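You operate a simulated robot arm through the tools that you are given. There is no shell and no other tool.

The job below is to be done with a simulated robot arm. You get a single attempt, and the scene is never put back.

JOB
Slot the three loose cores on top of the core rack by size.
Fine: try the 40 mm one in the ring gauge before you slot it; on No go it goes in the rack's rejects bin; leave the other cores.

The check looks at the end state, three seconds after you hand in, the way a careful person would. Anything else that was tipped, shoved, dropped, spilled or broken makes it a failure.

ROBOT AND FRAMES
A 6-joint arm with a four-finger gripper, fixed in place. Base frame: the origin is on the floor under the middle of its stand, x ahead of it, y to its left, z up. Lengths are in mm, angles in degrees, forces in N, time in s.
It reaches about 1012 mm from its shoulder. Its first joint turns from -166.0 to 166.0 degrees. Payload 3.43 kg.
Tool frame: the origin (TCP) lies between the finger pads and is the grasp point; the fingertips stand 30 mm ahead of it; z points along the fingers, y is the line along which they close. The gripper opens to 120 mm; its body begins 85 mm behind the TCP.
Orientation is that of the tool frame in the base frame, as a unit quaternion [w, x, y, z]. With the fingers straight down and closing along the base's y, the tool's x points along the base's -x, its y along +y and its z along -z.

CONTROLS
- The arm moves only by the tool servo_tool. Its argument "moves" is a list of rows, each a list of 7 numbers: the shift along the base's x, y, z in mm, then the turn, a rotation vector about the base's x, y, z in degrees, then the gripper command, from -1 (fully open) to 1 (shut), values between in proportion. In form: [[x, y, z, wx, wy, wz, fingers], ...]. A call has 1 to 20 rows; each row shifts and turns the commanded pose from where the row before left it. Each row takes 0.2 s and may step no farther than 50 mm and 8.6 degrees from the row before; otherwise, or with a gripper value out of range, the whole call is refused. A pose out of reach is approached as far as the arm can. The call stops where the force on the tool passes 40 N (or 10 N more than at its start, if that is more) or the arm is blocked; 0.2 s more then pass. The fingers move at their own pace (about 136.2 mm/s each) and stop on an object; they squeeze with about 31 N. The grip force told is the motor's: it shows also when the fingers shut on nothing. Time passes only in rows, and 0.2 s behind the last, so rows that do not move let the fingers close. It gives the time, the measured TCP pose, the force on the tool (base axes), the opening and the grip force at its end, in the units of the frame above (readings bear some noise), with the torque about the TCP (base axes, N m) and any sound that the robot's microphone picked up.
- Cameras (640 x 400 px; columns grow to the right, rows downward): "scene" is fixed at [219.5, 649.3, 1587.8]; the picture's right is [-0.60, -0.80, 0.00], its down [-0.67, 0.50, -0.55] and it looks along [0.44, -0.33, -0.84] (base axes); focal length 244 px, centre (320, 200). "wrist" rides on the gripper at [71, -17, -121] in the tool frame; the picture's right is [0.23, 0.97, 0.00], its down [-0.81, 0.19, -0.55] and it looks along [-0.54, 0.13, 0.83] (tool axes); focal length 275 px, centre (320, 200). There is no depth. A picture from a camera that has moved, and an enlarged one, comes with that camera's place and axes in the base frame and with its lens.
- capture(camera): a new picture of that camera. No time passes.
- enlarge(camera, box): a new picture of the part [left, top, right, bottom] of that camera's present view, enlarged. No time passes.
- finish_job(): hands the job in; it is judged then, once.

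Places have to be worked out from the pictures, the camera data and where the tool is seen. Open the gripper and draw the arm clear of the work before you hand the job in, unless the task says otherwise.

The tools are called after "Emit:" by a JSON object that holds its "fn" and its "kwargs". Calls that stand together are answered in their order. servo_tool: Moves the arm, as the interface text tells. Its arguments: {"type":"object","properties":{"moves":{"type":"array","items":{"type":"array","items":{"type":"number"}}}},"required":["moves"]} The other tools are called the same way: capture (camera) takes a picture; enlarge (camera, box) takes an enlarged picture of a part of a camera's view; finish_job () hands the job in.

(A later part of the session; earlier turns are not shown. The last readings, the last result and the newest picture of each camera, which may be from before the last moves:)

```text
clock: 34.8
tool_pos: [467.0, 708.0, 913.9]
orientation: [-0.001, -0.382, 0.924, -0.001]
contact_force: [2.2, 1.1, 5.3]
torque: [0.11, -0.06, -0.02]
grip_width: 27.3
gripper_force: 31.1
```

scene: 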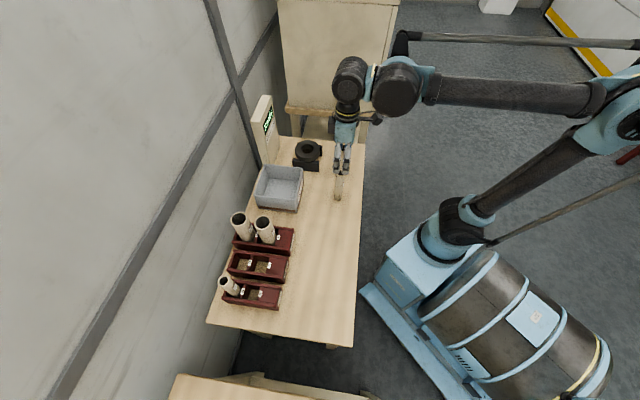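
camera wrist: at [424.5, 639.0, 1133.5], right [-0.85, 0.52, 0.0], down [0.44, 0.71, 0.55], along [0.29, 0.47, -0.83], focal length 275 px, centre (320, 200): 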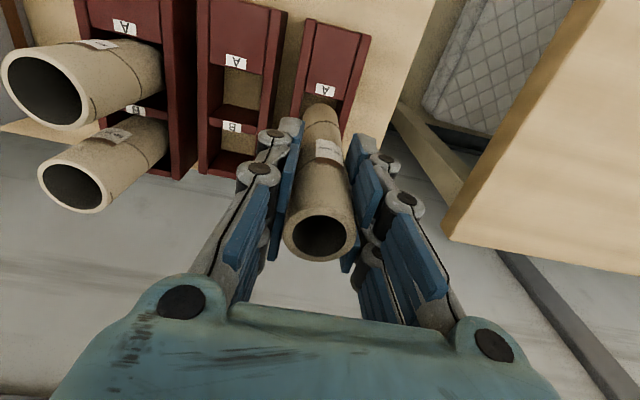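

Light touchdown (≈5 N). I open to about 65 mm and check that the core stays upright before rising.

Emit:
{"fn": "servo_tool", "kwargs": {"moves": [[0, 0, 0, 0, 0, 0, 0.4], [0, 0, 0, 0, 0, 0, 0.1], [0, 0, 0, 0, 0, 0, -0.1], [0, 0, 0, 0, 0, 0, -0.1], [0, 0, 0, 0, 0, 0, -0.1]]}}

Emit:
{"fn": "capture", "kwargs": {"camera": "wrist"}}

Emit:
{"fn": "capture", "kwargs": {"camera": "scene"}}

```text
clock: 36.0
tool_pos: [467.0, 707.2, 912.8]
orientation: [-0.001, -0.383, 0.924, -0.001]
contact_force: [0.3, -0.5, 0.1]
torque: [0.01, 0.01, -0.01]
grip_width: 65.9
gripper_force: 0.0
```

```text
taken
camera wrist: at [428.5, 644.8, 1033.3], right [-0.85, 0.52, 0.0], down [0.44, 0.71, 0.55], along [0.29, 0.47, -0.83], focal length 275 px, centre (320, 200)
```

wrist: 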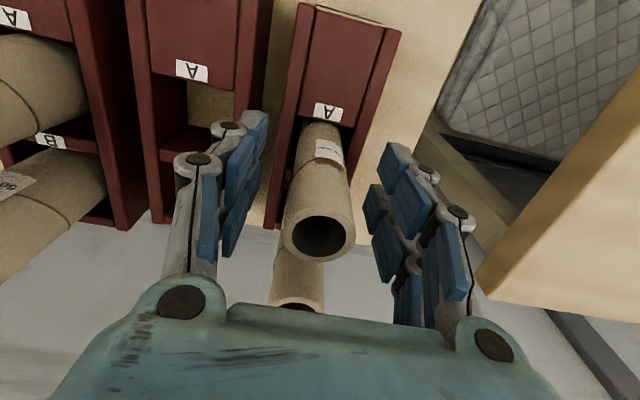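

```text
taken
```

scene: 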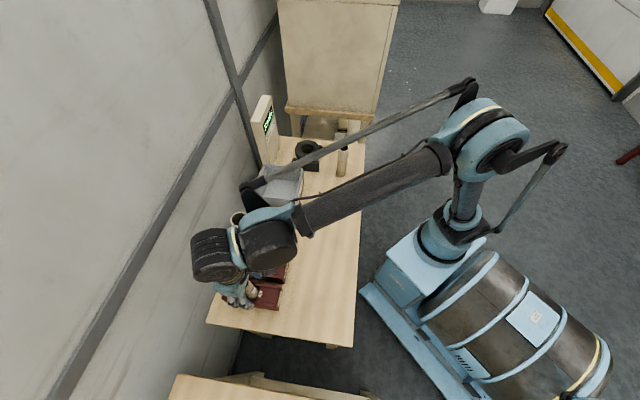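

Both 30 mm cores stand upright. I rise straight up and go back in front of the racks toward the 40 mm core.

Emit:
{"fn": "servo_tool", "kwargs": {"moves": [[0, 0, 20, 0, 0, 0, -0.1], [0, 0, 30, 0, 0, 0, -0.1], [0, 0, 35, 0, 0, 0, -0.1], [0, 0, 35, 0, 0, 0, -0.1], [-7, -20, 0, 0, 0, 0, -0.1], [-14, -40, 0, 0, 0, 0, -0.1], [-14, -40, 0, 0, 0, 0, -0.1], [-14, -40, 0, 0, 0, 0, -0.1], [-14, -40, 0, 0, 0, 0, -0.1], [-12, -38, 0, 0, 0, 0, -0.1]]}}

Emit:
{"fn": "servo_tool", "kwargs": {"moves": [[30, -30, 0, 0, 0, 0, -0.3], [33, -33, 0, 0, 0, 0, -0.5], [33, -33, 0, 0, 0, 0, -0.5], [33, -33, 0, 0, 0, 0, -0.5], [33, -33, 0, 0, 0, 0, -0.5], [33, -33, 0, 0, 0, 0, -0.5], [33, -33, 0, 0, 0, 0, -0.5], [33, -33, 0, 0, 0, 0, -0.5], [22, -22, 0, 0, 0, 0, -0.5], [9, -11, 0, 0, 0, 0, -0.5], [0, 0, 0, 0, 0, 0, -0.5], [0, 0, 0, 0, 0, 0, -0.5]]}}

Emit:
{"fn": "capture", "kwargs": {"camera": "wrist"}}

Emit:
{"fn": "capture", "kwargs": {"camera": "scene"}}

```text
clock: 38.2
tool_pos: [393.2, 490.9, 1031.4]
orientation: [-0.001, -0.383, 0.924, -0.001]
contact_force: [-0.5, 0.1, -0.3]
torque: [-0.07, 0.02, -0.01]
grip_width: 65.9
gripper_force: 0.2
```

```text
clock: 40.8
tool_pos: [685.4, 195.6, 1032.1]
orientation: [0.0, -0.383, 0.924, -0.001]
contact_force: [-0.3, 0.7, 0.1]
torque: [0.01, 0.01, 0.0]
grip_width: 89.9
gripper_force: 0.0
```

```text
taken
camera wrist: at [646.1, 132.6, 1152.2], right [-0.85, 0.52, 0.0], down [0.44, 0.71, 0.55], along [0.29, 0.47, -0.83], focal length 275 px, centre (320, 200)
```

wrist: 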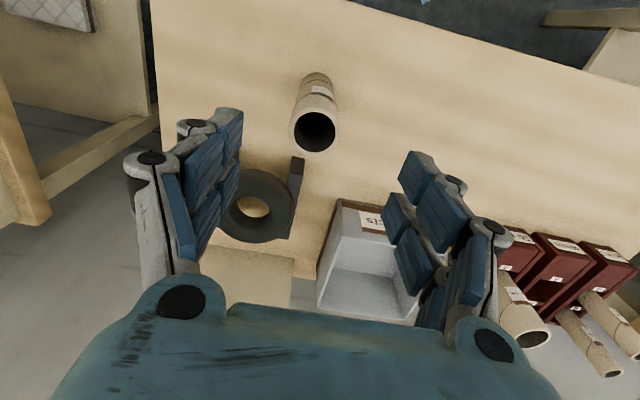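

```text
taken
```

scene: 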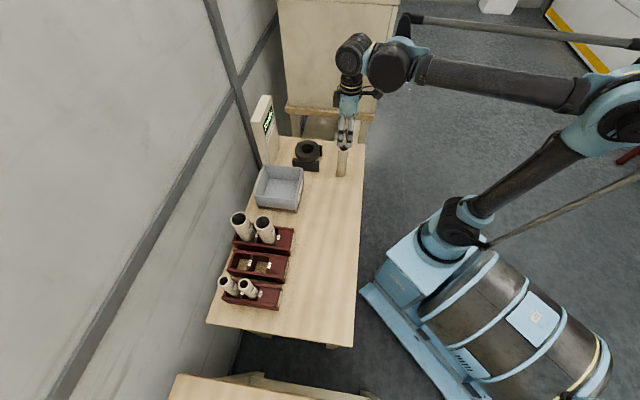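

The racks look right (50 A and 30 A filled, all upright). Above the 40 mm core now; I enlarge to measure the core, the ring and the bin.

Emit:
{"fn": "enlarge", "kwargs": {"camera": "wrist", "box": [220, 60, 360, 160]}}

Emit:
{"fn": "enlarge", "kwargs": {"camera": "wrist", "box": [200, 150, 340, 250]}}

Emit:
{"fn": "enlarge", "kwargs": {"camera": "scene", "box": [250, 85, 340, 215]}}

Emit:
{"fn": "enlarge", "kwargs": {"camera": "scene", "box": [285, 130, 335, 180]}}

```text
4.00 times, centred on (290, 110) of wrist
camera zoom: at [646.1, 132.6, 1152.2], right [-0.85, 0.52, 0.0], down [0.44, 0.71, 0.55], along [0.29, 0.47, -0.83], focal length 1101 px, centre (440, 560)
```

zoom: 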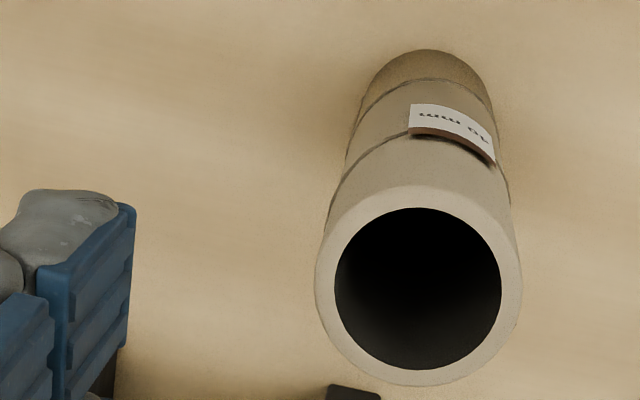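

```text
4.00 times, centred on (270, 200) of wrist
camera zoom: at [646.1, 132.6, 1152.2], right [-0.85, 0.52, 0.0], down [0.44, 0.71, 0.55], along [0.29, 0.47, -0.83], focal length 1101 px, centre (520, 200)
```

zoom: 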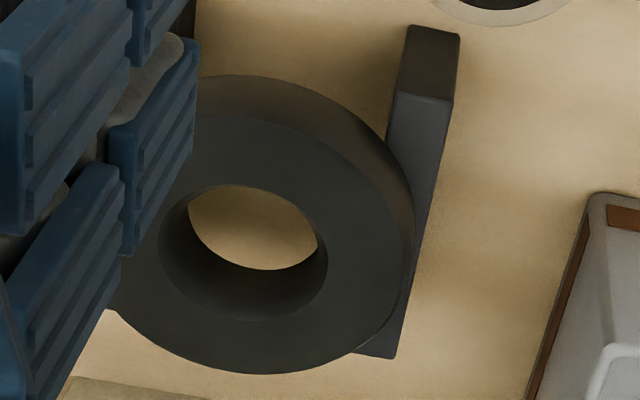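

```text
3.08 times, centred on (295, 150) of scene
camera zoom: at [219.5, 649.3, 1587.8], right [-0.6, -0.8, 0.0], down [-0.67, 0.5, -0.55], along [0.44, -0.33, -0.84], focal length 752 px, centre (397, 354)
```

zoom: 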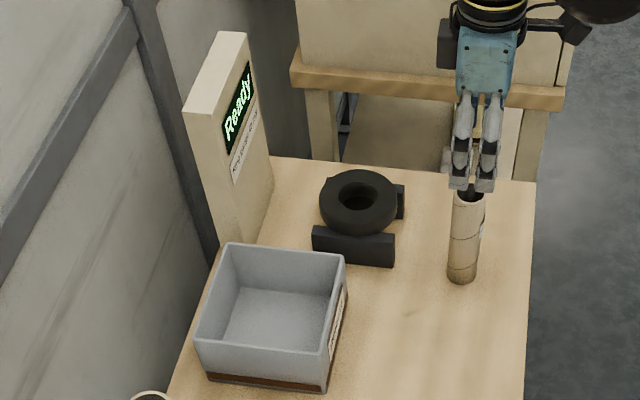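

```text
8.00 times, centred on (310, 155) of scene
camera zoom: at [219.5, 649.3, 1587.8], right [-0.6, -0.8, 0.0], down [-0.67, 0.5, -0.55], along [0.44, -0.33, -0.84], focal length 1956 px, centre (400, 560)
```

zoom: 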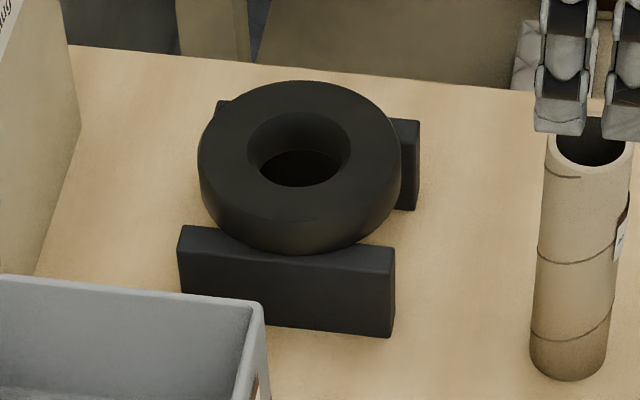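

The 40 mm core is at about (688.2, 193.2); the ring centre is near (825, 260), top z≈874, lead-in Ø≈52 mm, and the display post is ~135 mm behind it. I centre over the core, descend to z≈912 and check.

Emit:
{"fn": "servo_tool", "kwargs": {"moves": [[2.7, -2.4, 0, 0, 0, 0, -0.5], [0, 0, -20, 0, 0, 0, -0.5], [0, 0, -25, 0, 0, 0, -0.5], [0, 0, -25, 0, 0, 0, -0.5], [0, 0, -25, 0, 0, 0, -0.5], [0, 0, -23, 0, 0, 0, -0.5], [0, 0, 0, 0, 0, 0, -0.5], [0, 0, 0, 0, 0, 0, -0.5]]}}

Emit:
{"fn": "capture", "kwargs": {"camera": "wrist"}}

```text
clock: 42.6
tool_pos: [686.1, 194.8, 914.8]
orientation: [-0.001, -0.382, 0.924, -0.001]
contact_force: [0.1, 0.8, -0.6]
torque: [0.02, -0.04, 0.03]
grip_width: 89.9
gripper_force: 0.1
```

```text
taken
camera wrist: at [648.5, 131.0, 1034.2], right [-0.85, 0.52, 0.0], down [0.44, 0.71, 0.55], along [0.29, 0.47, -0.83], focal length 275 px, centre (320, 200)
```

wrist: 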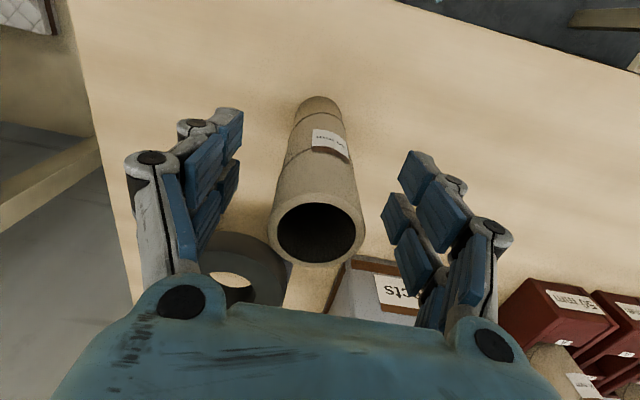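

Well centred. Closing on the 40 mm core.

Emit:
{"fn": "servo_tool", "kwargs": {"moves": [[0.9, -0.9, -2, 0, 0, 0, -0.2], [0, 0, 0, 0, 0, 0, 0.1], [0, 0, 0, 0, 0, 0, 0.4], [0, 0, 0, 0, 0, 0, 0.7], [0, 0, 0, 0, 0, 0, 1], [0, 0, 0, 0, 0, 0, 1], [0, 0, 0, 0, 0, 0, 1]]}}

Emit:
{"fn": "capture", "kwargs": {"camera": "wrist"}}

```text
clock: 44.2
tool_pos: [688.0, 193.9, 910.9]
orientation: [-0.001, -0.382, 0.924, -0.002]
contact_force: [-1.0, 0.6, -0.3]
torque: [0.04, 0.03, -0.01]
grip_width: 37.3
gripper_force: 31.8
```

```text
taken
camera wrist: at [649.4, 130.1, 1032.4], right [-0.85, 0.52, 0.0], down [0.44, 0.71, 0.55], along [0.29, 0.47, -0.83], focal length 275 px, centre (320, 200)
```

wrist: 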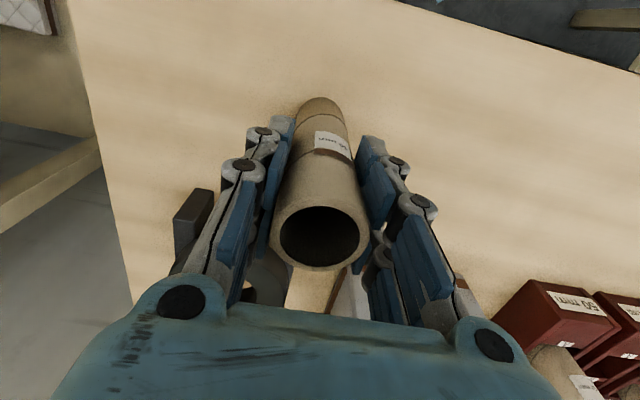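

Gripped (37.3 mm reading). I lift 100 mm and move to hover over the ring gauge, with the core bottom about 20 mm above the ring.

Emit:
{"fn": "servo_tool", "kwargs": {"moves": [[0, 0, 15, 0, 0, 0, 1], [0, 0, 25, 0, 0, 0, 1], [0, 0, 30, 0, 0, 0, 1], [0, 0, 32, 0, 0, 0, 1], [20, 10, 0, 0, 0, 0, 1], [30, 14, 0, 0, 0, 0, 1], [30, 14, 0, 0, 0, 0, 1], [30, 14, 0, 0, 0, 0, 1], [17, 8, 0, 0, 0, 0, 1], [5, 3, 0, 0, 0, 0, 1], [0, 0, 0, 0, 0, 0, 1], [0, 0, 0, 0, 0, 0, 1]]}}

Emit:
{"fn": "capture", "kwargs": {"camera": "wrist"}}

Emit:
{"fn": "capture", "kwargs": {"camera": "scene"}}

Emit:
{"fn": "enlarge", "kwargs": {"camera": "scene", "box": [270, 110, 350, 180]}}

```text
clock: 46.8
tool_pos: [821.0, 257.0, 1014.8]
orientation: [0.0, -0.383, 0.924, -0.001]
contact_force: [-0.4, 0.6, -0.5]
torque: [-0.04, 0.01, -0.01]
grip_width: 37.5
gripper_force: 31.0
```

```text
taken
camera wrist: at [781.9, 192.5, 1134.8], right [-0.85, 0.52, 0.0], down [0.44, 0.71, 0.55], along [0.29, 0.47, -0.83], focal length 275 px, centre (320, 200)
```

wrist: 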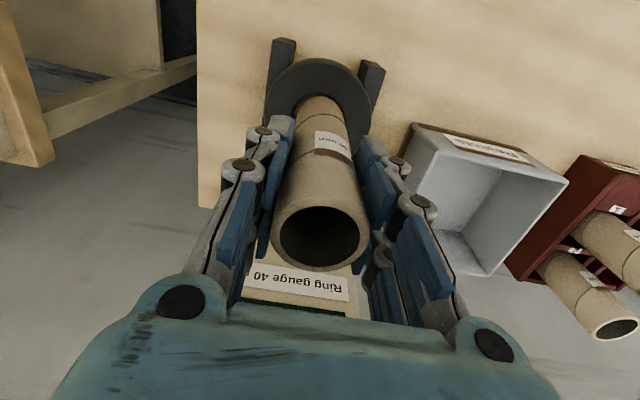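

```text
taken
```

scene: 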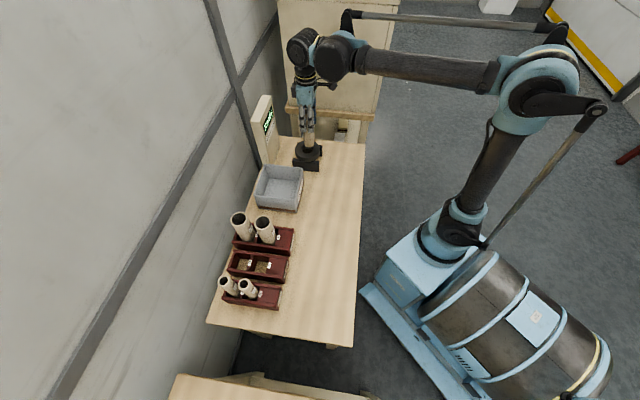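

```text
5.71 times, centred on (310, 145) of scene
camera zoom: at [219.5, 649.3, 1587.8], right [-0.6, -0.8, 0.0], down [-0.67, 0.5, -0.55], along [0.44, -0.33, -0.84], focal length 1397 px, centre (377, 514)
```

zoom: 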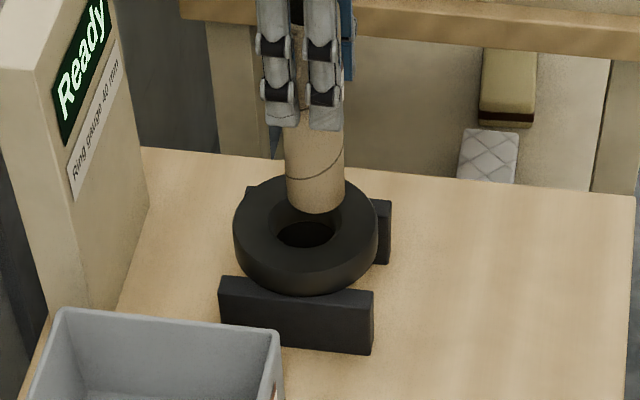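

Hovering near the ring at (821, 257). I enlarge the wrist view to compare the core bottom with the hole.

Emit:
{"fn": "enlarge", "kwargs": {"camera": "wrist", "box": [250, 20, 400, 140]}}

Emit:
{"fn": "enlarge", "kwargs": {"camera": "scene", "box": [295, 125, 335, 165]}}

```text
3.33 times, centred on (325, 80) of wrist
camera zoom: at [781.9, 192.5, 1134.8], right [-0.85, 0.52, 0.0], down [0.44, 0.71, 0.55], along [0.29, 0.47, -0.83], focal length 918 px, centre (303, 600)
```

zoom: 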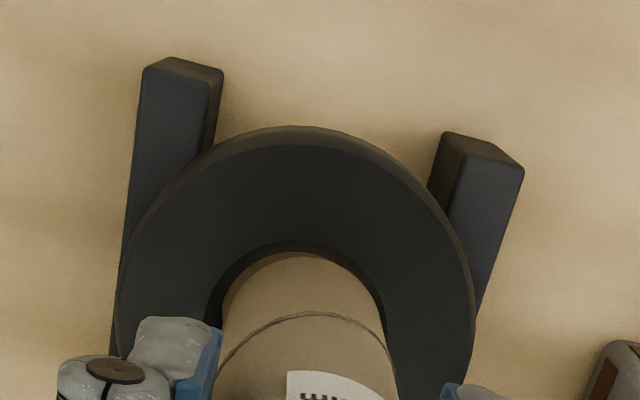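

```text
10.00 times, centred on (315, 145) of scene
camera zoom: at [219.5, 649.3, 1587.8], right [-0.6, -0.8, 0.0], down [-0.67, 0.5, -0.55], along [0.44, -0.33, -0.84], focal length 2444 px, centre (370, 750)
```

zoom: 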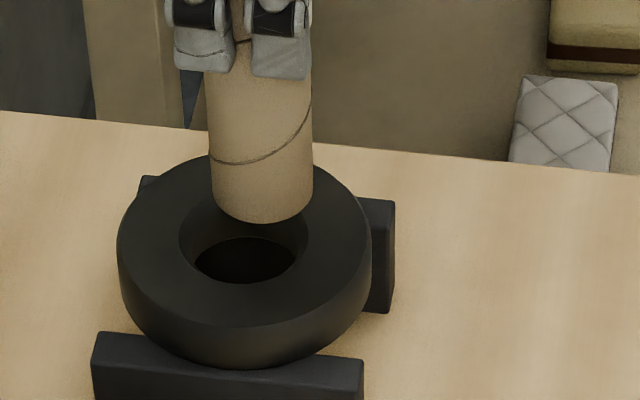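

Combining both views, the hole centre is about (+6, +7) mm from the core bottom and the ring top is at z≈870. I shift and lower to just above the ring to re-check.

Emit:
{"fn": "servo_tool", "kwargs": {"moves": [[5.9, 7.3, 0, 0, 0, 0, 1], [0, 0, -8, 0, 0, 0, 1], [0, 0, -10, 0, 0, 0, 1], [0, 0, 0, 0, 0, 0, 1], [0, 0, 0, 0, 0, 0, 1]]}}

Emit:
{"fn": "enlarge", "kwargs": {"camera": "wrist", "box": [250, 20, 400, 140]}}

Emit:
{"fn": "enlarge", "kwargs": {"camera": "scene", "box": [295, 125, 335, 165]}}

```text
clock: 48.0
tool_pos: [825.6, 262.4, 996.8]
orientation: [-0.001, -0.382, 0.924, -0.001]
contact_force: [-0.2, -0.3, 0.5]
torque: [0.02, -0.01, 0.0]
grip_width: 37.7
gripper_force: 31.1
```

```text
3.33 times, centred on (325, 80) of wrist
camera zoom: at [787.1, 199.7, 1116.6], right [-0.85, 0.52, 0.0], down [0.44, 0.71, 0.55], along [0.29, 0.47, -0.83], focal length 918 px, centre (303, 600)
```

zoom: 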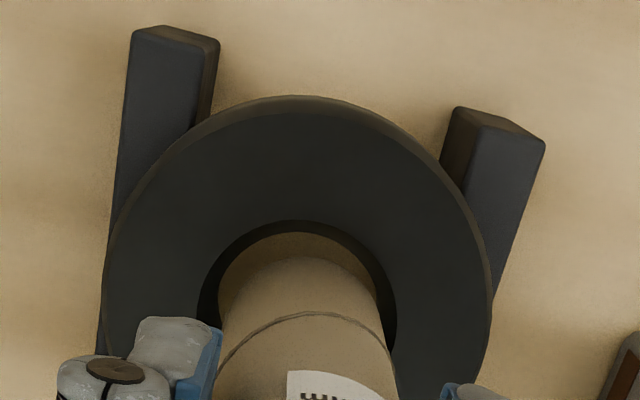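

```text
10.00 times, centred on (315, 145) of scene
camera zoom: at [219.5, 649.3, 1587.8], right [-0.6, -0.8, 0.0], down [-0.67, 0.5, -0.55], along [0.44, -0.33, -0.84], focal length 2444 px, centre (370, 750)
```

zoom: 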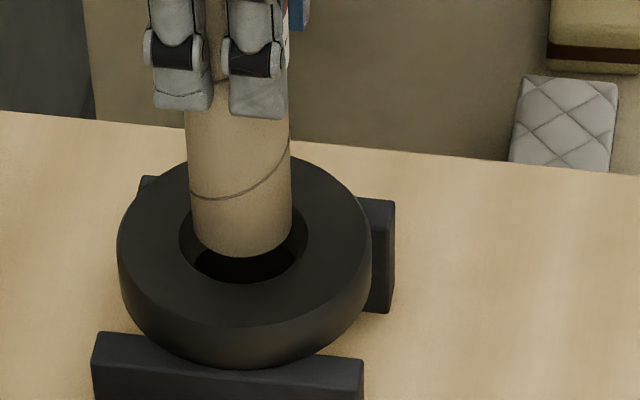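

Core bottom and hole are now aligned within about 1 mm in both views. I lower slowly into the ring's lead-in.

Emit:
{"fn": "servo_tool", "kwargs": {"moves": [[0.3, 0.3, -5, 0, 0, 0, 1], [0, 0, -5, 0, 0, 0, 1], [0, 0, -4, 0, 0, 0, 1], [0, 0, 0, 0, 0, 0, 1]]}}

Emit:
{"fn": "enlarge", "kwargs": {"camera": "scene", "box": [245, 85, 335, 165]}}

```text
clock: 49.0
tool_pos: [825.7, 263.8, 981.2]
orientation: [0.0, -0.383, 0.924, -0.001]
contact_force: [-0.6, 0.2, -0.7]
torque: [0.01, 0.03, 0.02]
grip_width: 37.5
gripper_force: 31.0
```

```text
5.00 times, centred on (290, 125) of scene
camera zoom: at [219.5, 649.3, 1587.8], right [-0.6, -0.8, 0.0], down [-0.67, 0.5, -0.55], along [0.44, -0.33, -0.84], focal length 1222 px, centre (470, 575)
```

zoom: 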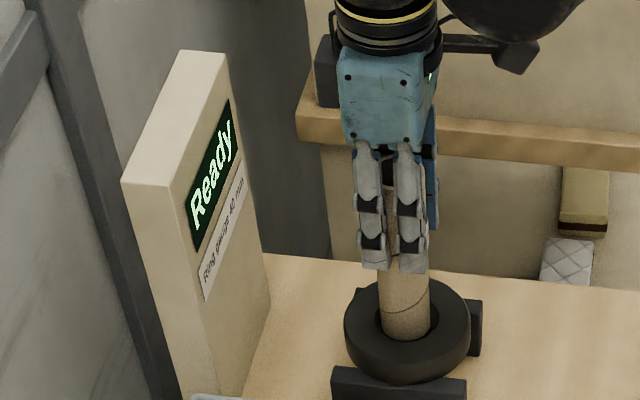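

The core end is inside the lead-in with no contact force. I continue lowering in small steps.

Emit:
{"fn": "servo_tool", "kwargs": {"moves": [[0, 0, -4, 0, 0, 0, 1], [0, 0, -4, 0, 0, 0, 1], [0, 0, 0, 0, 0, 0, 1]]}}

Emit:
{"fn": "enlarge", "kwargs": {"camera": "scene", "box": [245, 85, 335, 165]}}

```text
clock: 49.8
tool_pos: [825.8, 262.8, 973.9]
orientation: [-0.001, -0.383, 0.924, -0.001]
contact_force: [0.6, -0.4, -1.4]
torque: [0.01, 0.02, -0.01]
grip_width: 37.5
gripper_force: 30.9
```

```text
5.00 times, centred on (290, 125) of scene
camera zoom: at [219.5, 649.3, 1587.8], right [-0.6, -0.8, 0.0], down [-0.67, 0.5, -0.55], along [0.44, -0.33, -0.84], focal length 1222 px, centre (470, 575)
```

zoom: 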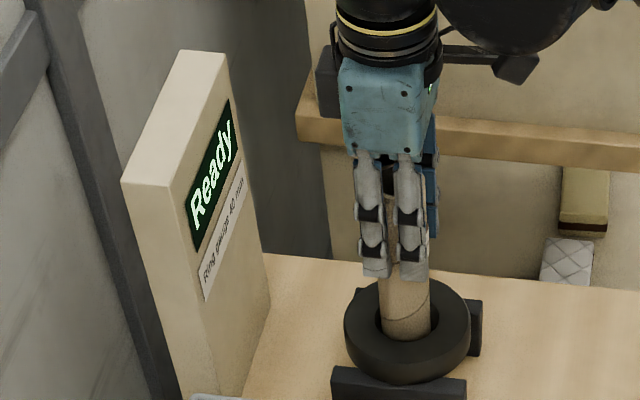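

Still free and the display still says Ready. I go down further in small steps.

Emit:
{"fn": "servo_tool", "kwargs": {"moves": [[0, 0, -3, 0, 0, 0, 1], [0, 0, -3, 0, 0, 0, 1], [0, 0, 0, 0, 0, 0, 1]]}}

Emit:
{"fn": "enlarge", "kwargs": {"camera": "scene", "box": [245, 85, 335, 165]}}

Emit:
{"fn": "enlarge", "kwargs": {"camera": "wrist", "box": [250, 10, 400, 130]}}

```text
clock: 50.6
tool_pos: [826.2, 263.3, 968.6]
orientation: [-0.001, -0.382, 0.924, -0.001]
contact_force: [0.3, -0.2, -0.9]
torque: [-0.01, -0.01, 0.01]
grip_width: 37.3
gripper_force: 31.3
```

```text
5.00 times, centred on (290, 125) of scene
camera zoom: at [219.5, 649.3, 1587.8], right [-0.6, -0.8, 0.0], down [-0.67, 0.5, -0.55], along [0.44, -0.33, -0.84], focal length 1222 px, centre (470, 575)
```

zoom: 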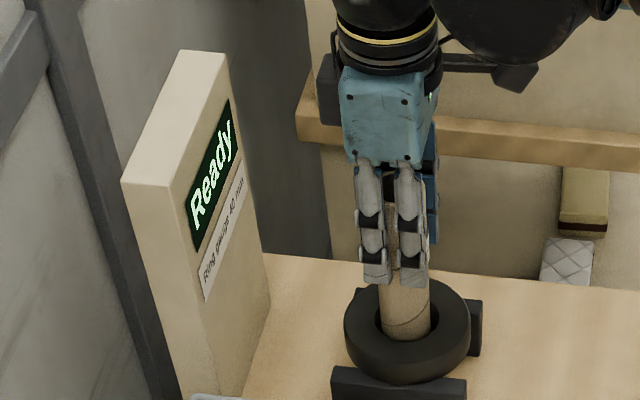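

```text
3.33 times, centred on (325, 70) of wrist
camera zoom: at [787.7, 200.5, 1088.6], right [-0.85, 0.52, 0.0], down [0.44, 0.71, 0.55], along [0.29, 0.47, -0.83], focal length 918 px, centre (303, 633)
```

zoom: 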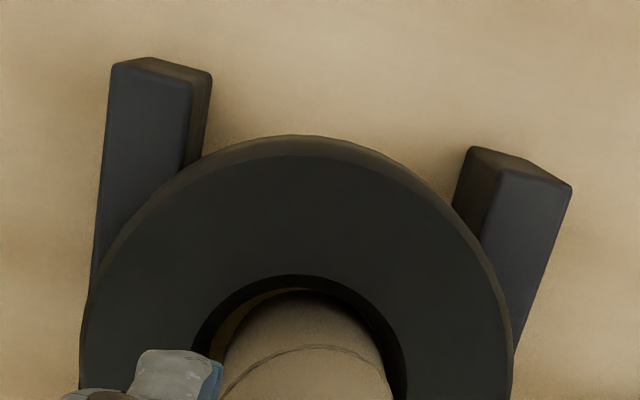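

Core bottom is ~18 mm below the ring top, no force yet. I zoom in more on the hole to fine-tune centring.

Emit:
{"fn": "enlarge", "kwargs": {"camera": "wrist", "box": [290, 80, 360, 140]}}

Emit:
{"fn": "enlarge", "kwargs": {"camera": "scene", "box": [305, 140, 335, 165]}}

```text
6.67 times, centred on (325, 110) of wrist
camera zoom: at [787.7, 200.5, 1088.6], right [-0.85, 0.52, 0.0], down [0.44, 0.71, 0.55], along [0.29, 0.47, -0.83], focal length 1835 px, centre (287, 800)
```

zoom: 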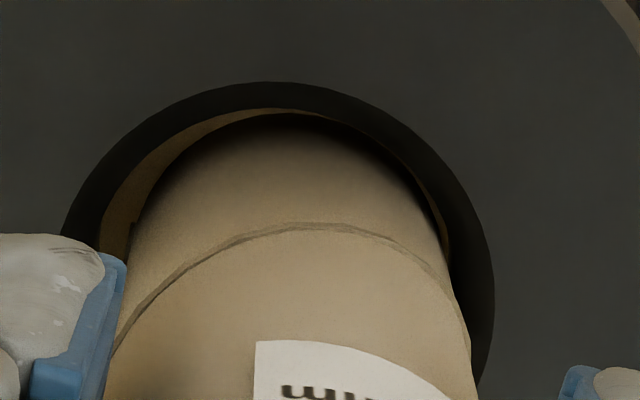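

```text
16.00 times, centred on (320, 152) of scene
camera zoom: at [219.5, 649.3, 1587.8], right [-0.6, -0.8, 0.0], down [-0.67, 0.5, -0.55], along [0.44, -0.33, -0.84], focal length 3911 px, centre (320, 960)
```

zoom: 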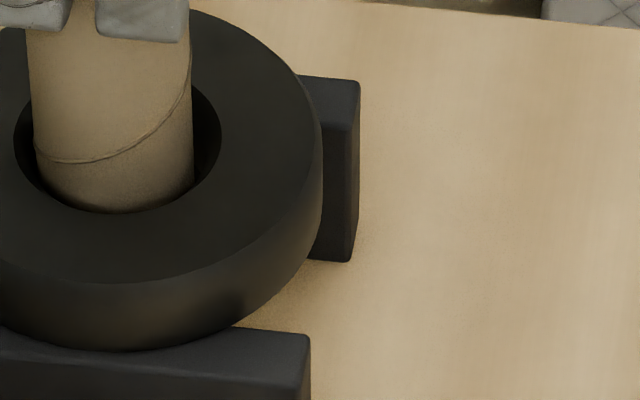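

The core is roughly 1.5 mm to the right of the hole's axis in the wrist view. I trim by (1.3, -0.8) mm and continue down gently.

Emit:
{"fn": "servo_tool", "kwargs": {"moves": [[1.3, -0.8, 0, 0, 0, 0, 1], [0, 0, -2, 0, 0, 0, 1], [0, 0, -2, 0, 0, 0, 1], [0, 0, 0, 0, 0, 0, 1]]}}

Emit:
{"fn": "enlarge", "kwargs": {"camera": "wrist", "box": [290, 80, 360, 140]}}

Emit:
{"fn": "enlarge", "kwargs": {"camera": "scene", "box": [245, 85, 335, 165]}}

```text
clock: 51.6
tool_pos: [827.5, 262.6, 963.4]
orientation: [-0.001, -0.384, 0.923, -0.001]
contact_force: [-0.8, 0.4, -0.5]
torque: [0.02, 0.03, -0.02]
grip_width: 37.5
gripper_force: 31.2
```

```text
6.67 times, centred on (325, 110) of wrist
camera zoom: at [788.9, 199.6, 1084.5], right [-0.85, 0.52, 0.0], down [0.44, 0.71, 0.55], along [0.29, 0.47, -0.83], focal length 1835 px, centre (287, 800)
```

zoom: 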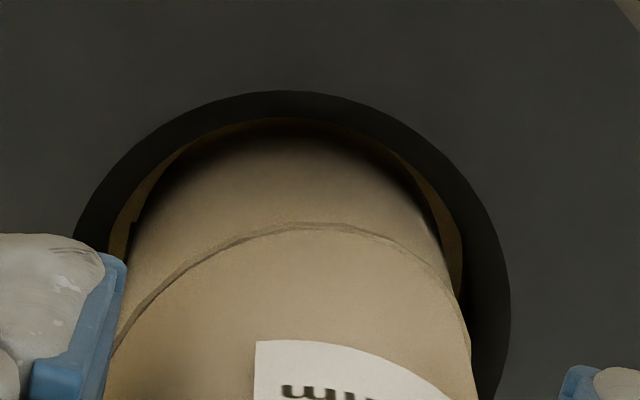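

```text
5.00 times, centred on (290, 125) of scene
camera zoom: at [219.5, 649.3, 1587.8], right [-0.6, -0.8, 0.0], down [-0.67, 0.5, -0.55], along [0.44, -0.33, -0.84], focal length 1222 px, centre (470, 575)
```

zoom: 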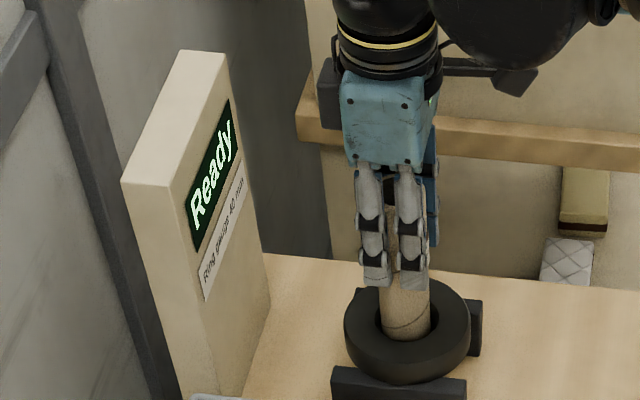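

Lateral centring now looks even. I shift 1 mm outward and continue down in small steps.

Emit:
{"fn": "servo_tool", "kwargs": {"moves": [[0.5, 0.9, 0, 0, 0, 0, 1], [0, 0, -2, 0, 0, 0, 1], [0, 0, -2, 0, 0, 0, 1], [0, 0, 0, 0, 0, 0, 1]]}}

Emit:
{"fn": "enlarge", "kwargs": {"camera": "wrist", "box": [290, 80, 360, 140]}}

Emit:
{"fn": "enlarge", "kwargs": {"camera": "scene", "box": [245, 85, 335, 165]}}

```text
clock: 52.6
tool_pos: [827.8, 263.8, 960.5]
orientation: [-0.001, -0.383, 0.924, -0.001]
contact_force: [-0.7, -0.4, -0.1]
torque: [-0.01, -0.01, -0.01]
grip_width: 37.5
gripper_force: 31.5
```

```text
6.67 times, centred on (325, 110) of wrist
camera zoom: at [789.2, 200.2, 1080.5], right [-0.85, 0.52, 0.0], down [0.44, 0.71, 0.55], along [0.29, 0.47, -0.83], focal length 1835 px, centre (287, 800)
```

zoom: 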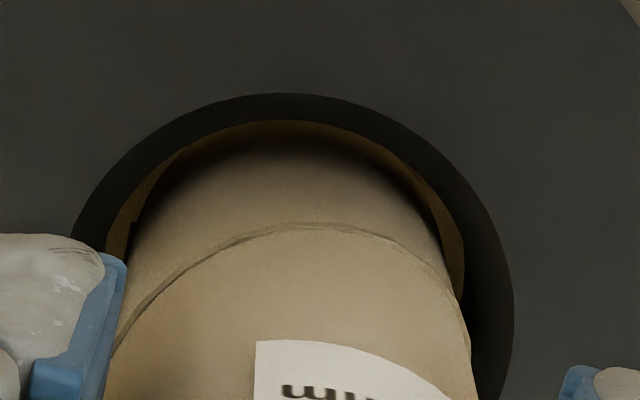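

```text
5.00 times, centred on (290, 125) of scene
camera zoom: at [219.5, 649.3, 1587.8], right [-0.6, -0.8, 0.0], down [-0.67, 0.5, -0.55], along [0.44, -0.33, -0.84], focal length 1222 px, centre (470, 575)
```

zoom: 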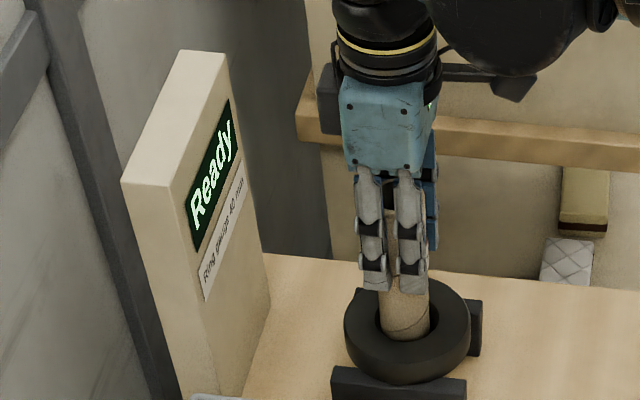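

Centred with even gaps all around. Continuing down.

Emit:
{"fn": "servo_tool", "kwargs": {"moves": [[0, 0, -3, 0, 0, 0, 1], [0, 0, -3, 0, 0, 0, 1], [0, 0, 0, 0, 0, 0, 1]]}}

Emit:
{"fn": "enlarge", "kwargs": {"camera": "scene", "box": [245, 85, 335, 165]}}

Emit:
{"fn": "enlarge", "kwargs": {"camera": "wrist", "box": [290, 80, 360, 140]}}

```text
clock: 53.4
tool_pos: [827.6, 263.6, 954.9]
orientation: [0.0, -0.382, 0.924, -0.002]
contact_force: [0.2, 0.9, -0.8]
torque: [-0.04, -0.01, 0.02]
grip_width: 37.2
gripper_force: 31.4
```

```text
5.00 times, centred on (290, 125) of scene
camera zoom: at [219.5, 649.3, 1587.8], right [-0.6, -0.8, 0.0], down [-0.67, 0.5, -0.55], along [0.44, -0.33, -0.84], focal length 1222 px, centre (470, 575)
```

zoom: 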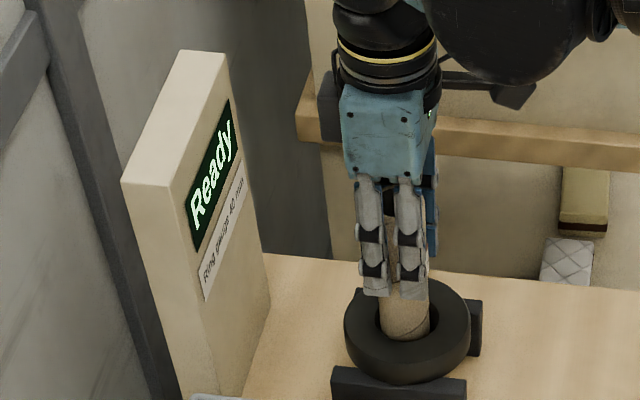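

```text
6.67 times, centred on (325, 110) of wrist
camera zoom: at [789.2, 200.4, 1074.7], right [-0.85, 0.52, 0.0], down [0.44, 0.71, 0.55], along [0.29, 0.47, -0.83], focal length 1835 px, centre (287, 800)
```

zoom: 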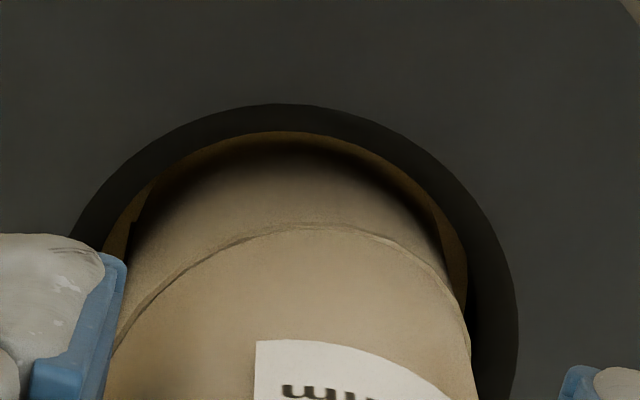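

Still no contact, and still "Ready". I continue lowering; fingertips remain >50 mm above the ring.

Emit:
{"fn": "servo_tool", "kwargs": {"moves": [[0, 0, -3, 0, 0, 0, 1], [0, 0, -3, 0, 0, 0, 1], [0, 0, -2, 0, 0, 0, 1], [0, 0, 0, 0, 0, 0, 1]]}}

Emit:
{"fn": "enlarge", "kwargs": {"camera": "scene", "box": [245, 85, 335, 165]}}

Emit:
{"fn": "enlarge", "kwargs": {"camera": "wrist", "box": [290, 80, 360, 140]}}

```text
clock: 54.4
tool_pos: [827.1, 264.0, 945.9]
orientation: [0.0, -0.383, 0.924, -0.001]
contact_force: [-0.1, 0.4, 0.0]
torque: [0.01, -0.01, 0.01]
grip_width: 37.4
gripper_force: 30.7
```

```text
5.00 times, centred on (290, 125) of scene
camera zoom: at [219.5, 649.3, 1587.8], right [-0.6, -0.8, 0.0], down [-0.67, 0.5, -0.55], along [0.44, -0.33, -0.84], focal length 1222 px, centre (470, 575)
```

zoom: 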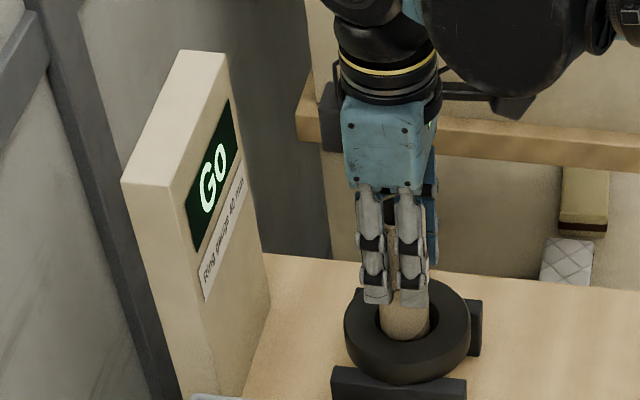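

```text
6.67 times, centred on (325, 110) of wrist
camera zoom: at [789.2, 200.5, 1066.5], right [-0.85, 0.52, 0.0], down [0.44, 0.71, 0.55], along [0.29, 0.47, -0.83], focal length 1835 px, centre (287, 800)
```

zoom: 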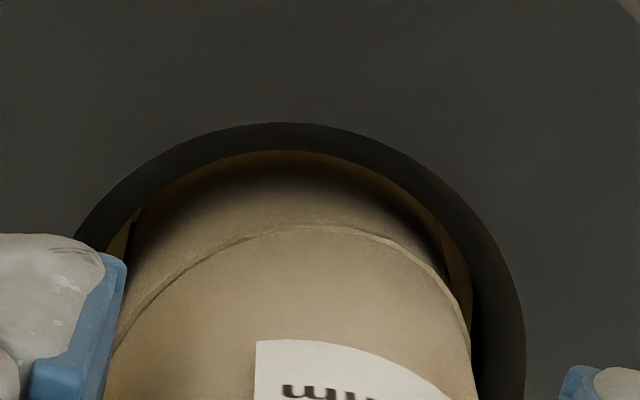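

The display now shows "Go". I zoom in to confirm it and wait a moment to see that the reading holds.

Emit:
{"fn": "servo_tool", "kwargs": {"moves": [[0, 0, 0, 0, 0, 0, 1], [0, 0, 0, 0, 0, 0, 1], [0, 0, 0, 0, 0, 0, 1], [0, 0, 0, 0, 0, 0, 1], [0, 0, 0, 0, 0, 0, 1]]}}

Emit:
{"fn": "enlarge", "kwargs": {"camera": "scene", "box": [262, 95, 302, 135]}}

```text
clock: 55.6
tool_pos: [827.5, 264.2, 947.2]
orientation: [0.0, -0.382, 0.924, -0.001]
contact_force: [-0.9, 1.5, 0.3]
torque: [0.02, -0.02, 0.02]
grip_width: 37.5
gripper_force: 31.0
```

```text
10.00 times, centred on (282, 115) of scene
camera zoom: at [219.5, 649.3, 1587.8], right [-0.6, -0.8, 0.0], down [-0.67, 0.5, -0.55], along [0.44, -0.33, -0.84], focal length 2444 px, centre (700, 1050)
```

zoom: 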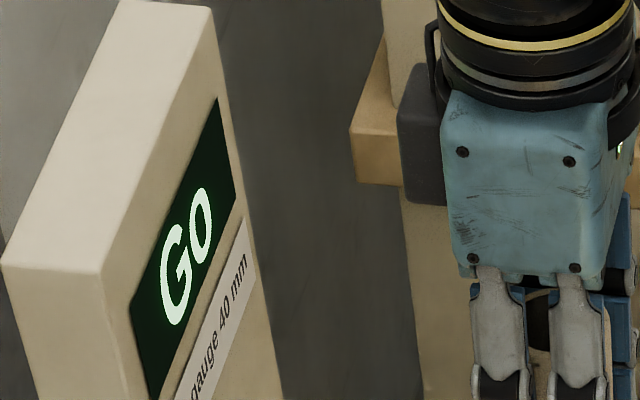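

"Go" confirmed, so this core belongs in the 40 mm rack. I withdraw straight up out of the ring.

Emit:
{"fn": "servo_tool", "kwargs": {"moves": [[0, 0, 6, 0, 0, 0, 1], [0, 0, 10, 0, 0, 0, 1], [0, 0, 12, 0, 0, 0, 1], [0, 0, 15, 0, 0, 0, 1], [0, 0, 15, 0, 0, 0, 1], [0, 0, 12, 0, 0, 0, 1], [0, 0, 0, 0, 0, 0, 1]]}}

Emit:
{"fn": "enlarge", "kwargs": {"camera": "scene", "box": [245, 85, 345, 185]}}

Emit:
{"fn": "capture", "kwargs": {"camera": "wrist"}}

```text
clock: 57.2
tool_pos: [828.2, 262.6, 1015.1]
orientation: [-0.001, -0.383, 0.924, -0.001]
contact_force: [0.8, 0.0, -1.1]
torque: [0.01, -0.03, 0.01]
grip_width: 37.3
gripper_force: 31.0
```

```text
4.00 times, centred on (295, 135) of scene
camera zoom: at [219.5, 649.3, 1587.8], right [-0.6, -0.8, 0.0], down [-0.67, 0.5, -0.55], along [0.44, -0.33, -0.84], focal length 978 px, centre (420, 460)
```

zoom: 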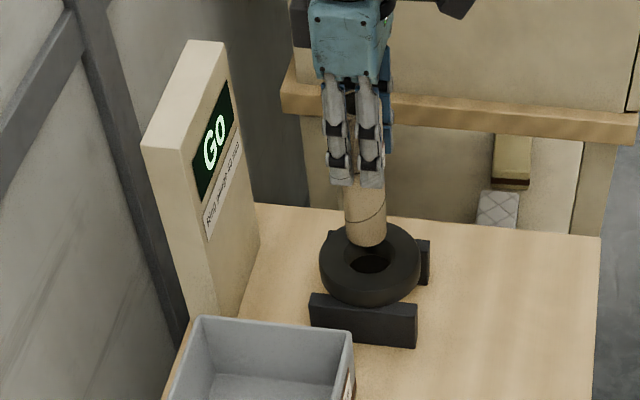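

```text
taken
camera wrist: at [789.5, 200.2, 1137.0], right [-0.85, 0.52, 0.0], down [0.44, 0.71, 0.55], along [0.29, 0.47, -0.83], focal length 275 px, centre (320, 200)
```

wrist: 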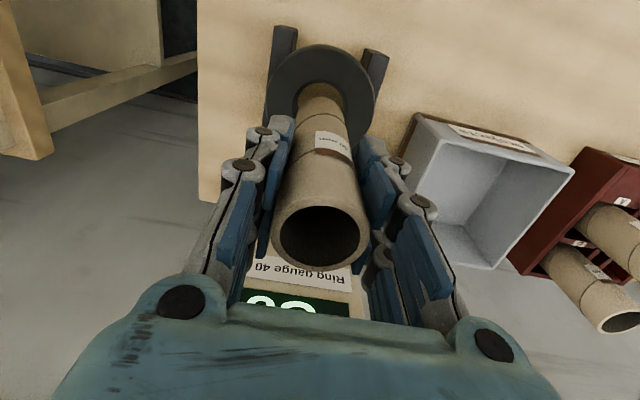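

The core is out, the gauge is undisturbed and the display holds "Go". I travel back toward the bench front and then along in front of the racks.

Emit:
{"fn": "servo_tool", "kwargs": {"moves": [[-20, -10, 0, 0, 0, 0, 1], [-35, -16, 0, 0, 0, 0, 1], [-35, -16, 0, 0, 0, 0, 1], [-35, -12, 0, 0, 0, 0, 1], [-32, 10, 0, 0, 0, 0, 1], [-32, 28, 0, 0, 0, 0, 1], [-32, 32, 0, 0, 0, 0, 1], [-32, 32, 0, 0, 0, 0, 1], [-32, 32, 0, 0, 0, 0, 1], [-32, 32, 0, 0, 0, 0, 1], [-32, 32, 0, 0, 0, 0, 1], [-32, 32, 0, 0, 0, 0, 1], [-30, 32, 0, 0, 0, 0, 1], [-20, 25, 0, 0, 0, 0, 1], [-5, 10, 0, 0, 0, 0, 1], [0, 0, 0, 0, 0, 0, 1]]}}

Emit:
{"fn": "capture", "kwargs": {"camera": "wrist"}}

Emit:
{"fn": "capture", "kwargs": {"camera": "scene"}}

```text
clock: 60.6
tool_pos: [392.8, 506.3, 1017.5]
orientation: [-0.001, -0.384, 0.924, -0.001]
contact_force: [-0.3, 0.6, -0.1]
torque: [-0.01, 0.02, 0.02]
grip_width: 37.4
gripper_force: 31.0
```

```text
taken
camera wrist: at [354.3, 443.0, 1137.0], right [-0.85, 0.52, 0.0], down [0.44, 0.71, 0.55], along [0.29, 0.47, -0.83], focal length 275 px, centre (320, 200)
```

wrist: 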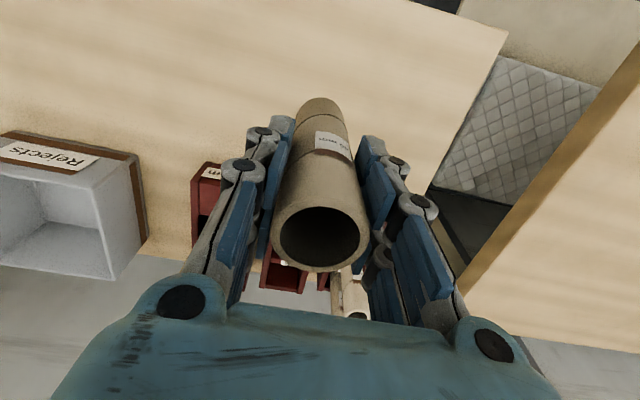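

```text
taken
```

scene: 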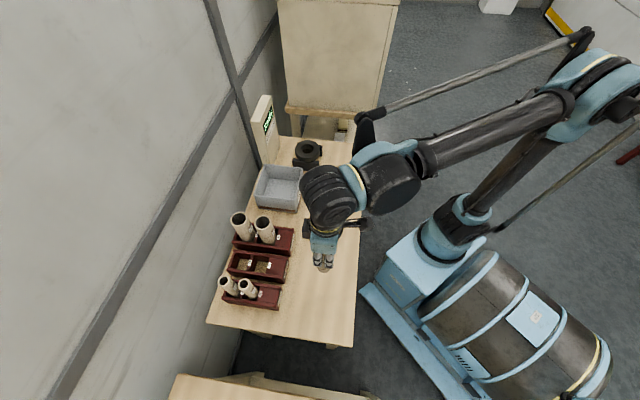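

Clear path at t≈80–85 between the standing cores. I move in over the 40 A slot, stopping slightly short to check.

Emit:
{"fn": "servo_tool", "kwargs": {"moves": [[22, 24, 0, 0, 0, 0, 1], [28, 30, 0, 0, 0, 0, 1], [28, 30, 0, 0, 0, 0, 1], [27, 28, 0, 0, 0, 0, 1], [18, 18, 0, 0, 0, 0, 1], [8, 8, 0, 0, 0, 0, 1], [0, 0, 0, 0, 0, 0, 1], [0, 0, 0, 0, 0, 0, 1]]}}

Emit:
{"fn": "capture", "kwargs": {"camera": "wrist"}}

Emit:
{"fn": "enlarge", "kwargs": {"camera": "wrist", "box": [230, 0, 410, 140]}}

Emit:
{"fn": "enlarge", "kwargs": {"camera": "scene", "box": [215, 210, 305, 310]}}

```text
clock: 62.4
tool_pos: [522.4, 645.2, 1016.1]
orientation: [0.0, -0.383, 0.924, -0.001]
contact_force: [0.4, 0.7, -1.1]
torque: [-0.01, -0.02, -0.01]
grip_width: 37.1
gripper_force: 31.3
```

```text
taken
camera wrist: at [484.2, 581.8, 1136.7], right [-0.85, 0.52, 0.0], down [0.44, 0.71, 0.55], along [0.29, 0.47, -0.83], focal length 275 px, centre (320, 200)
```

wrist: 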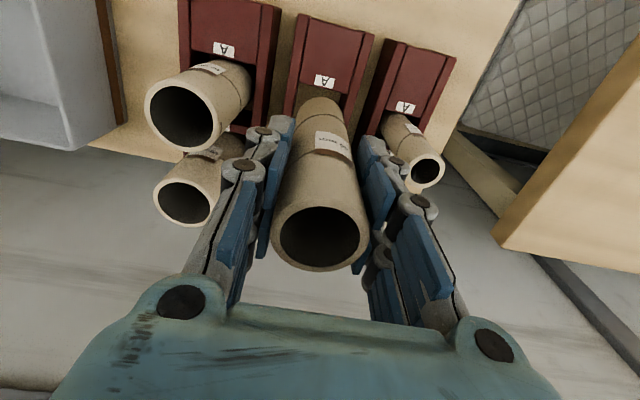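

```text
2.86 times, centred on (320, 70) of wrist
camera zoom: at [484.2, 581.8, 1136.7], right [-0.85, 0.52, 0.0], down [0.44, 0.71, 0.55], along [0.29, 0.47, -0.83], focal length 786 px, centre (320, 571)
```

zoom: 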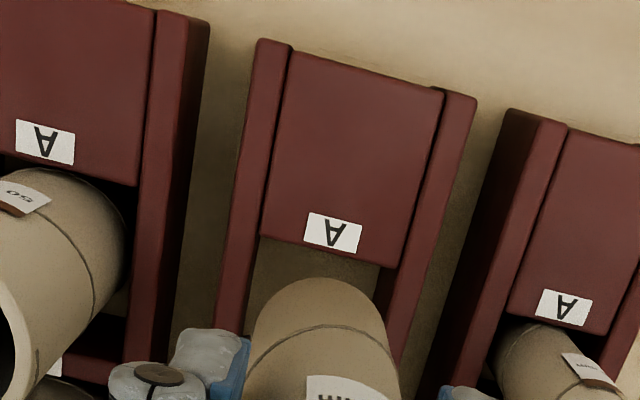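

```text
4.00 times, centred on (260, 260) of scene
camera zoom: at [219.5, 649.3, 1587.8], right [-0.6, -0.8, 0.0], down [-0.67, 0.5, -0.55], along [0.44, -0.33, -0.84], focal length 978 px, centre (560, -40)
```

zoom: 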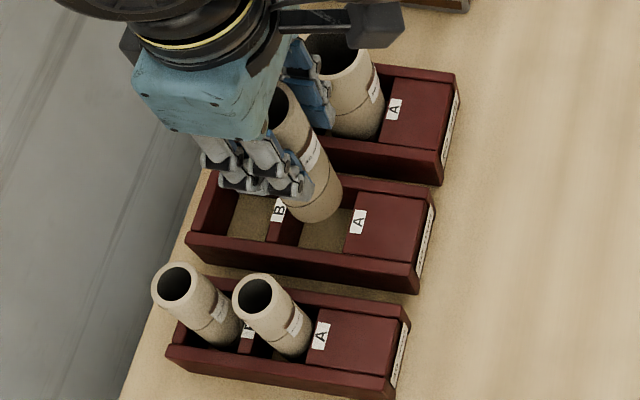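

The 40 A slot centre is near (529, 649); the core axis is near (523.3, 645.4). I shift (+5.6, +3.3) and lower to the opening.

Emit:
{"fn": "servo_tool", "kwargs": {"moves": [[5.6, 3.3, 0, 0, 0, 0, 1], [0, 0, 0, 0, 0, 0, 1], [0, 0, -12, 0, 0, 0, 1], [0, 0, -12, 0, 0, 0, 1], [0, 0, -12, 0, 0, 0, 1], [0, 0, 0, 0, 0, 0, 1]]}}

Emit:
{"fn": "capture", "kwargs": {"camera": "wrist"}}

Emit:
{"fn": "enlarge", "kwargs": {"camera": "wrist", "box": [250, 0, 410, 130]}}

Emit:
{"fn": "enlarge", "kwargs": {"camera": "scene", "box": [215, 210, 305, 310]}}

```text
clock: 63.8
tool_pos: [528.6, 648.6, 980.5]
orientation: [-0.001, -0.383, 0.924, -0.002]
contact_force: [0.0, -0.5, 0.0]
torque: [0.0, -0.03, 0.02]
grip_width: 37.4
gripper_force: 31.1
```

```text
taken
camera wrist: at [490.1, 584.5, 1100.8], right [-0.85, 0.52, 0.0], down [0.44, 0.71, 0.55], along [0.29, 0.47, -0.83], focal length 275 px, centre (320, 200)
```

wrist: 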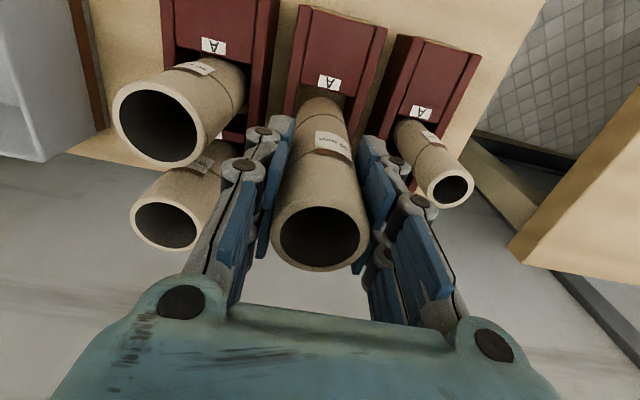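

```text
3.08 times, centred on (330, 65) of wrist
camera zoom: at [490.1, 584.5, 1100.8], right [-0.85, 0.52, 0.0], down [0.44, 0.71, 0.55], along [0.29, 0.47, -0.83], focal length 847 px, centre (289, 615)
```

zoom: 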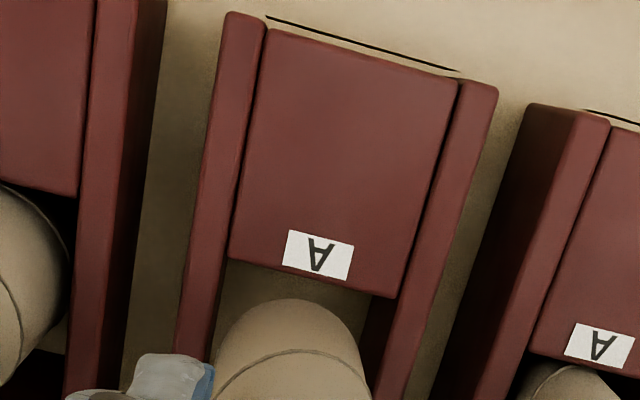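

```text
4.00 times, centred on (260, 260) of scene
camera zoom: at [219.5, 649.3, 1587.8], right [-0.6, -0.8, 0.0], down [-0.67, 0.5, -0.55], along [0.44, -0.33, -0.84], focal length 978 px, centre (560, -40)
```

zoom: 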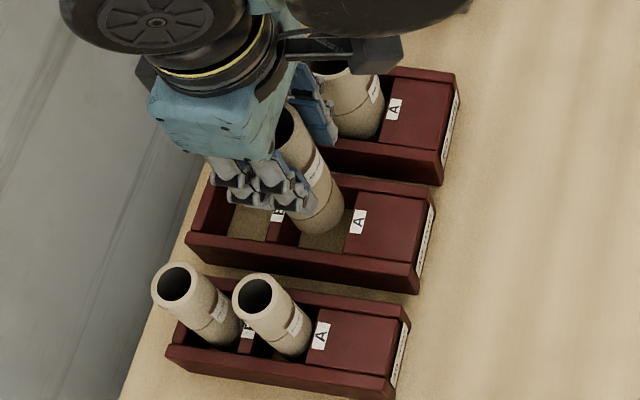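

Aligned within 1 mm. I lower into the slot; the fingers have ~20 mm clearance to the neighbouring cores.

Emit:
{"fn": "servo_tool", "kwargs": {"moves": [[0, 0, -8, 0, 0, 0, 1], [0, 0, -10, 0, 0, 0, 1], [0, 0, -10, 0, 0, 0, 1], [0, 0, -10, 0, 0, 0, 1], [0, 0, -10, 0, 0, 0, 1], [0, 0, -7, 0, 0, 0, 1], [0, 0, -3, 0, 0, 0, 1], [0, 0, 0, 0, 0, 0, 1]]}}

Emit:
{"fn": "capture", "kwargs": {"camera": "wrist"}}

```text
clock: 65.6
tool_pos: [528.3, 647.2, 923.3]
orientation: [-0.001, -0.382, 0.924, -0.001]
contact_force: [-0.2, -1.1, -0.1]
torque: [-0.01, 0.02, 0.01]
grip_width: 37.4
gripper_force: 31.2
```

```text
taken
camera wrist: at [489.7, 584.9, 1043.2], right [-0.85, 0.52, 0.0], down [0.44, 0.71, 0.55], along [0.29, 0.47, -0.83], focal length 275 px, centre (320, 200)
```

wrist: 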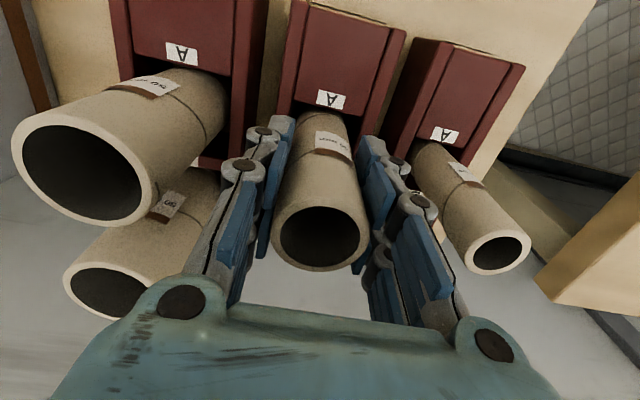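

The core is inside the slot with free space to both neighbours. I continue down in small steps to touchdown.

Emit:
{"fn": "servo_tool", "kwargs": {"moves": [[0, 0, -4, 0, 0, 0, 1], [0, 0, -3, 0, 0, 0, 1], [0, 0, 0, 0, 0, 0, 1]]}}

Emit:
{"fn": "servo_tool", "kwargs": {"moves": [[0, 0, -2, 0, 0, 0, 1], [0, 0, -1, 0, 0, 0, 1], [0, 0, 0, 0, 0, 0, 1]]}}

```text
clock: 66.4
tool_pos: [528.9, 647.9, 915.3]
orientation: [-0.001, -0.382, 0.924, -0.002]
contact_force: [0.0, 0.8, -0.3]
torque: [-0.02, -0.03, 0.0]
grip_width: 37.5
gripper_force: 31.0
```

```text
clock: 67.2
tool_pos: [529.3, 648.4, 913.5]
orientation: [0.0, -0.383, 0.924, -0.001]
contact_force: [-0.4, -0.1, -0.9]
torque: [-0.01, -0.02, -0.02]
grip_width: 37.3
gripper_force: 30.8
```

No contact yet at 913.5; a couple more small steps.

Emit:
{"fn": "servo_tool", "kwargs": {"moves": [[0, 0, -1.5, 0, 0, 0, 1], [0, 0, 0, 0, 0, 0, 1], [0, 0, 0, 0, 0, 0, 1]]}}

```text
clock: 68.0
tool_pos: [528.0, 648.6, 911.1]
orientation: [-0.001, -0.383, 0.924, -0.001]
contact_force: [2.9, 2.2, 16.4]
torque: [0.28, -0.14, 0.02]
grip_width: 37.5
gripper_force: 30.9
```

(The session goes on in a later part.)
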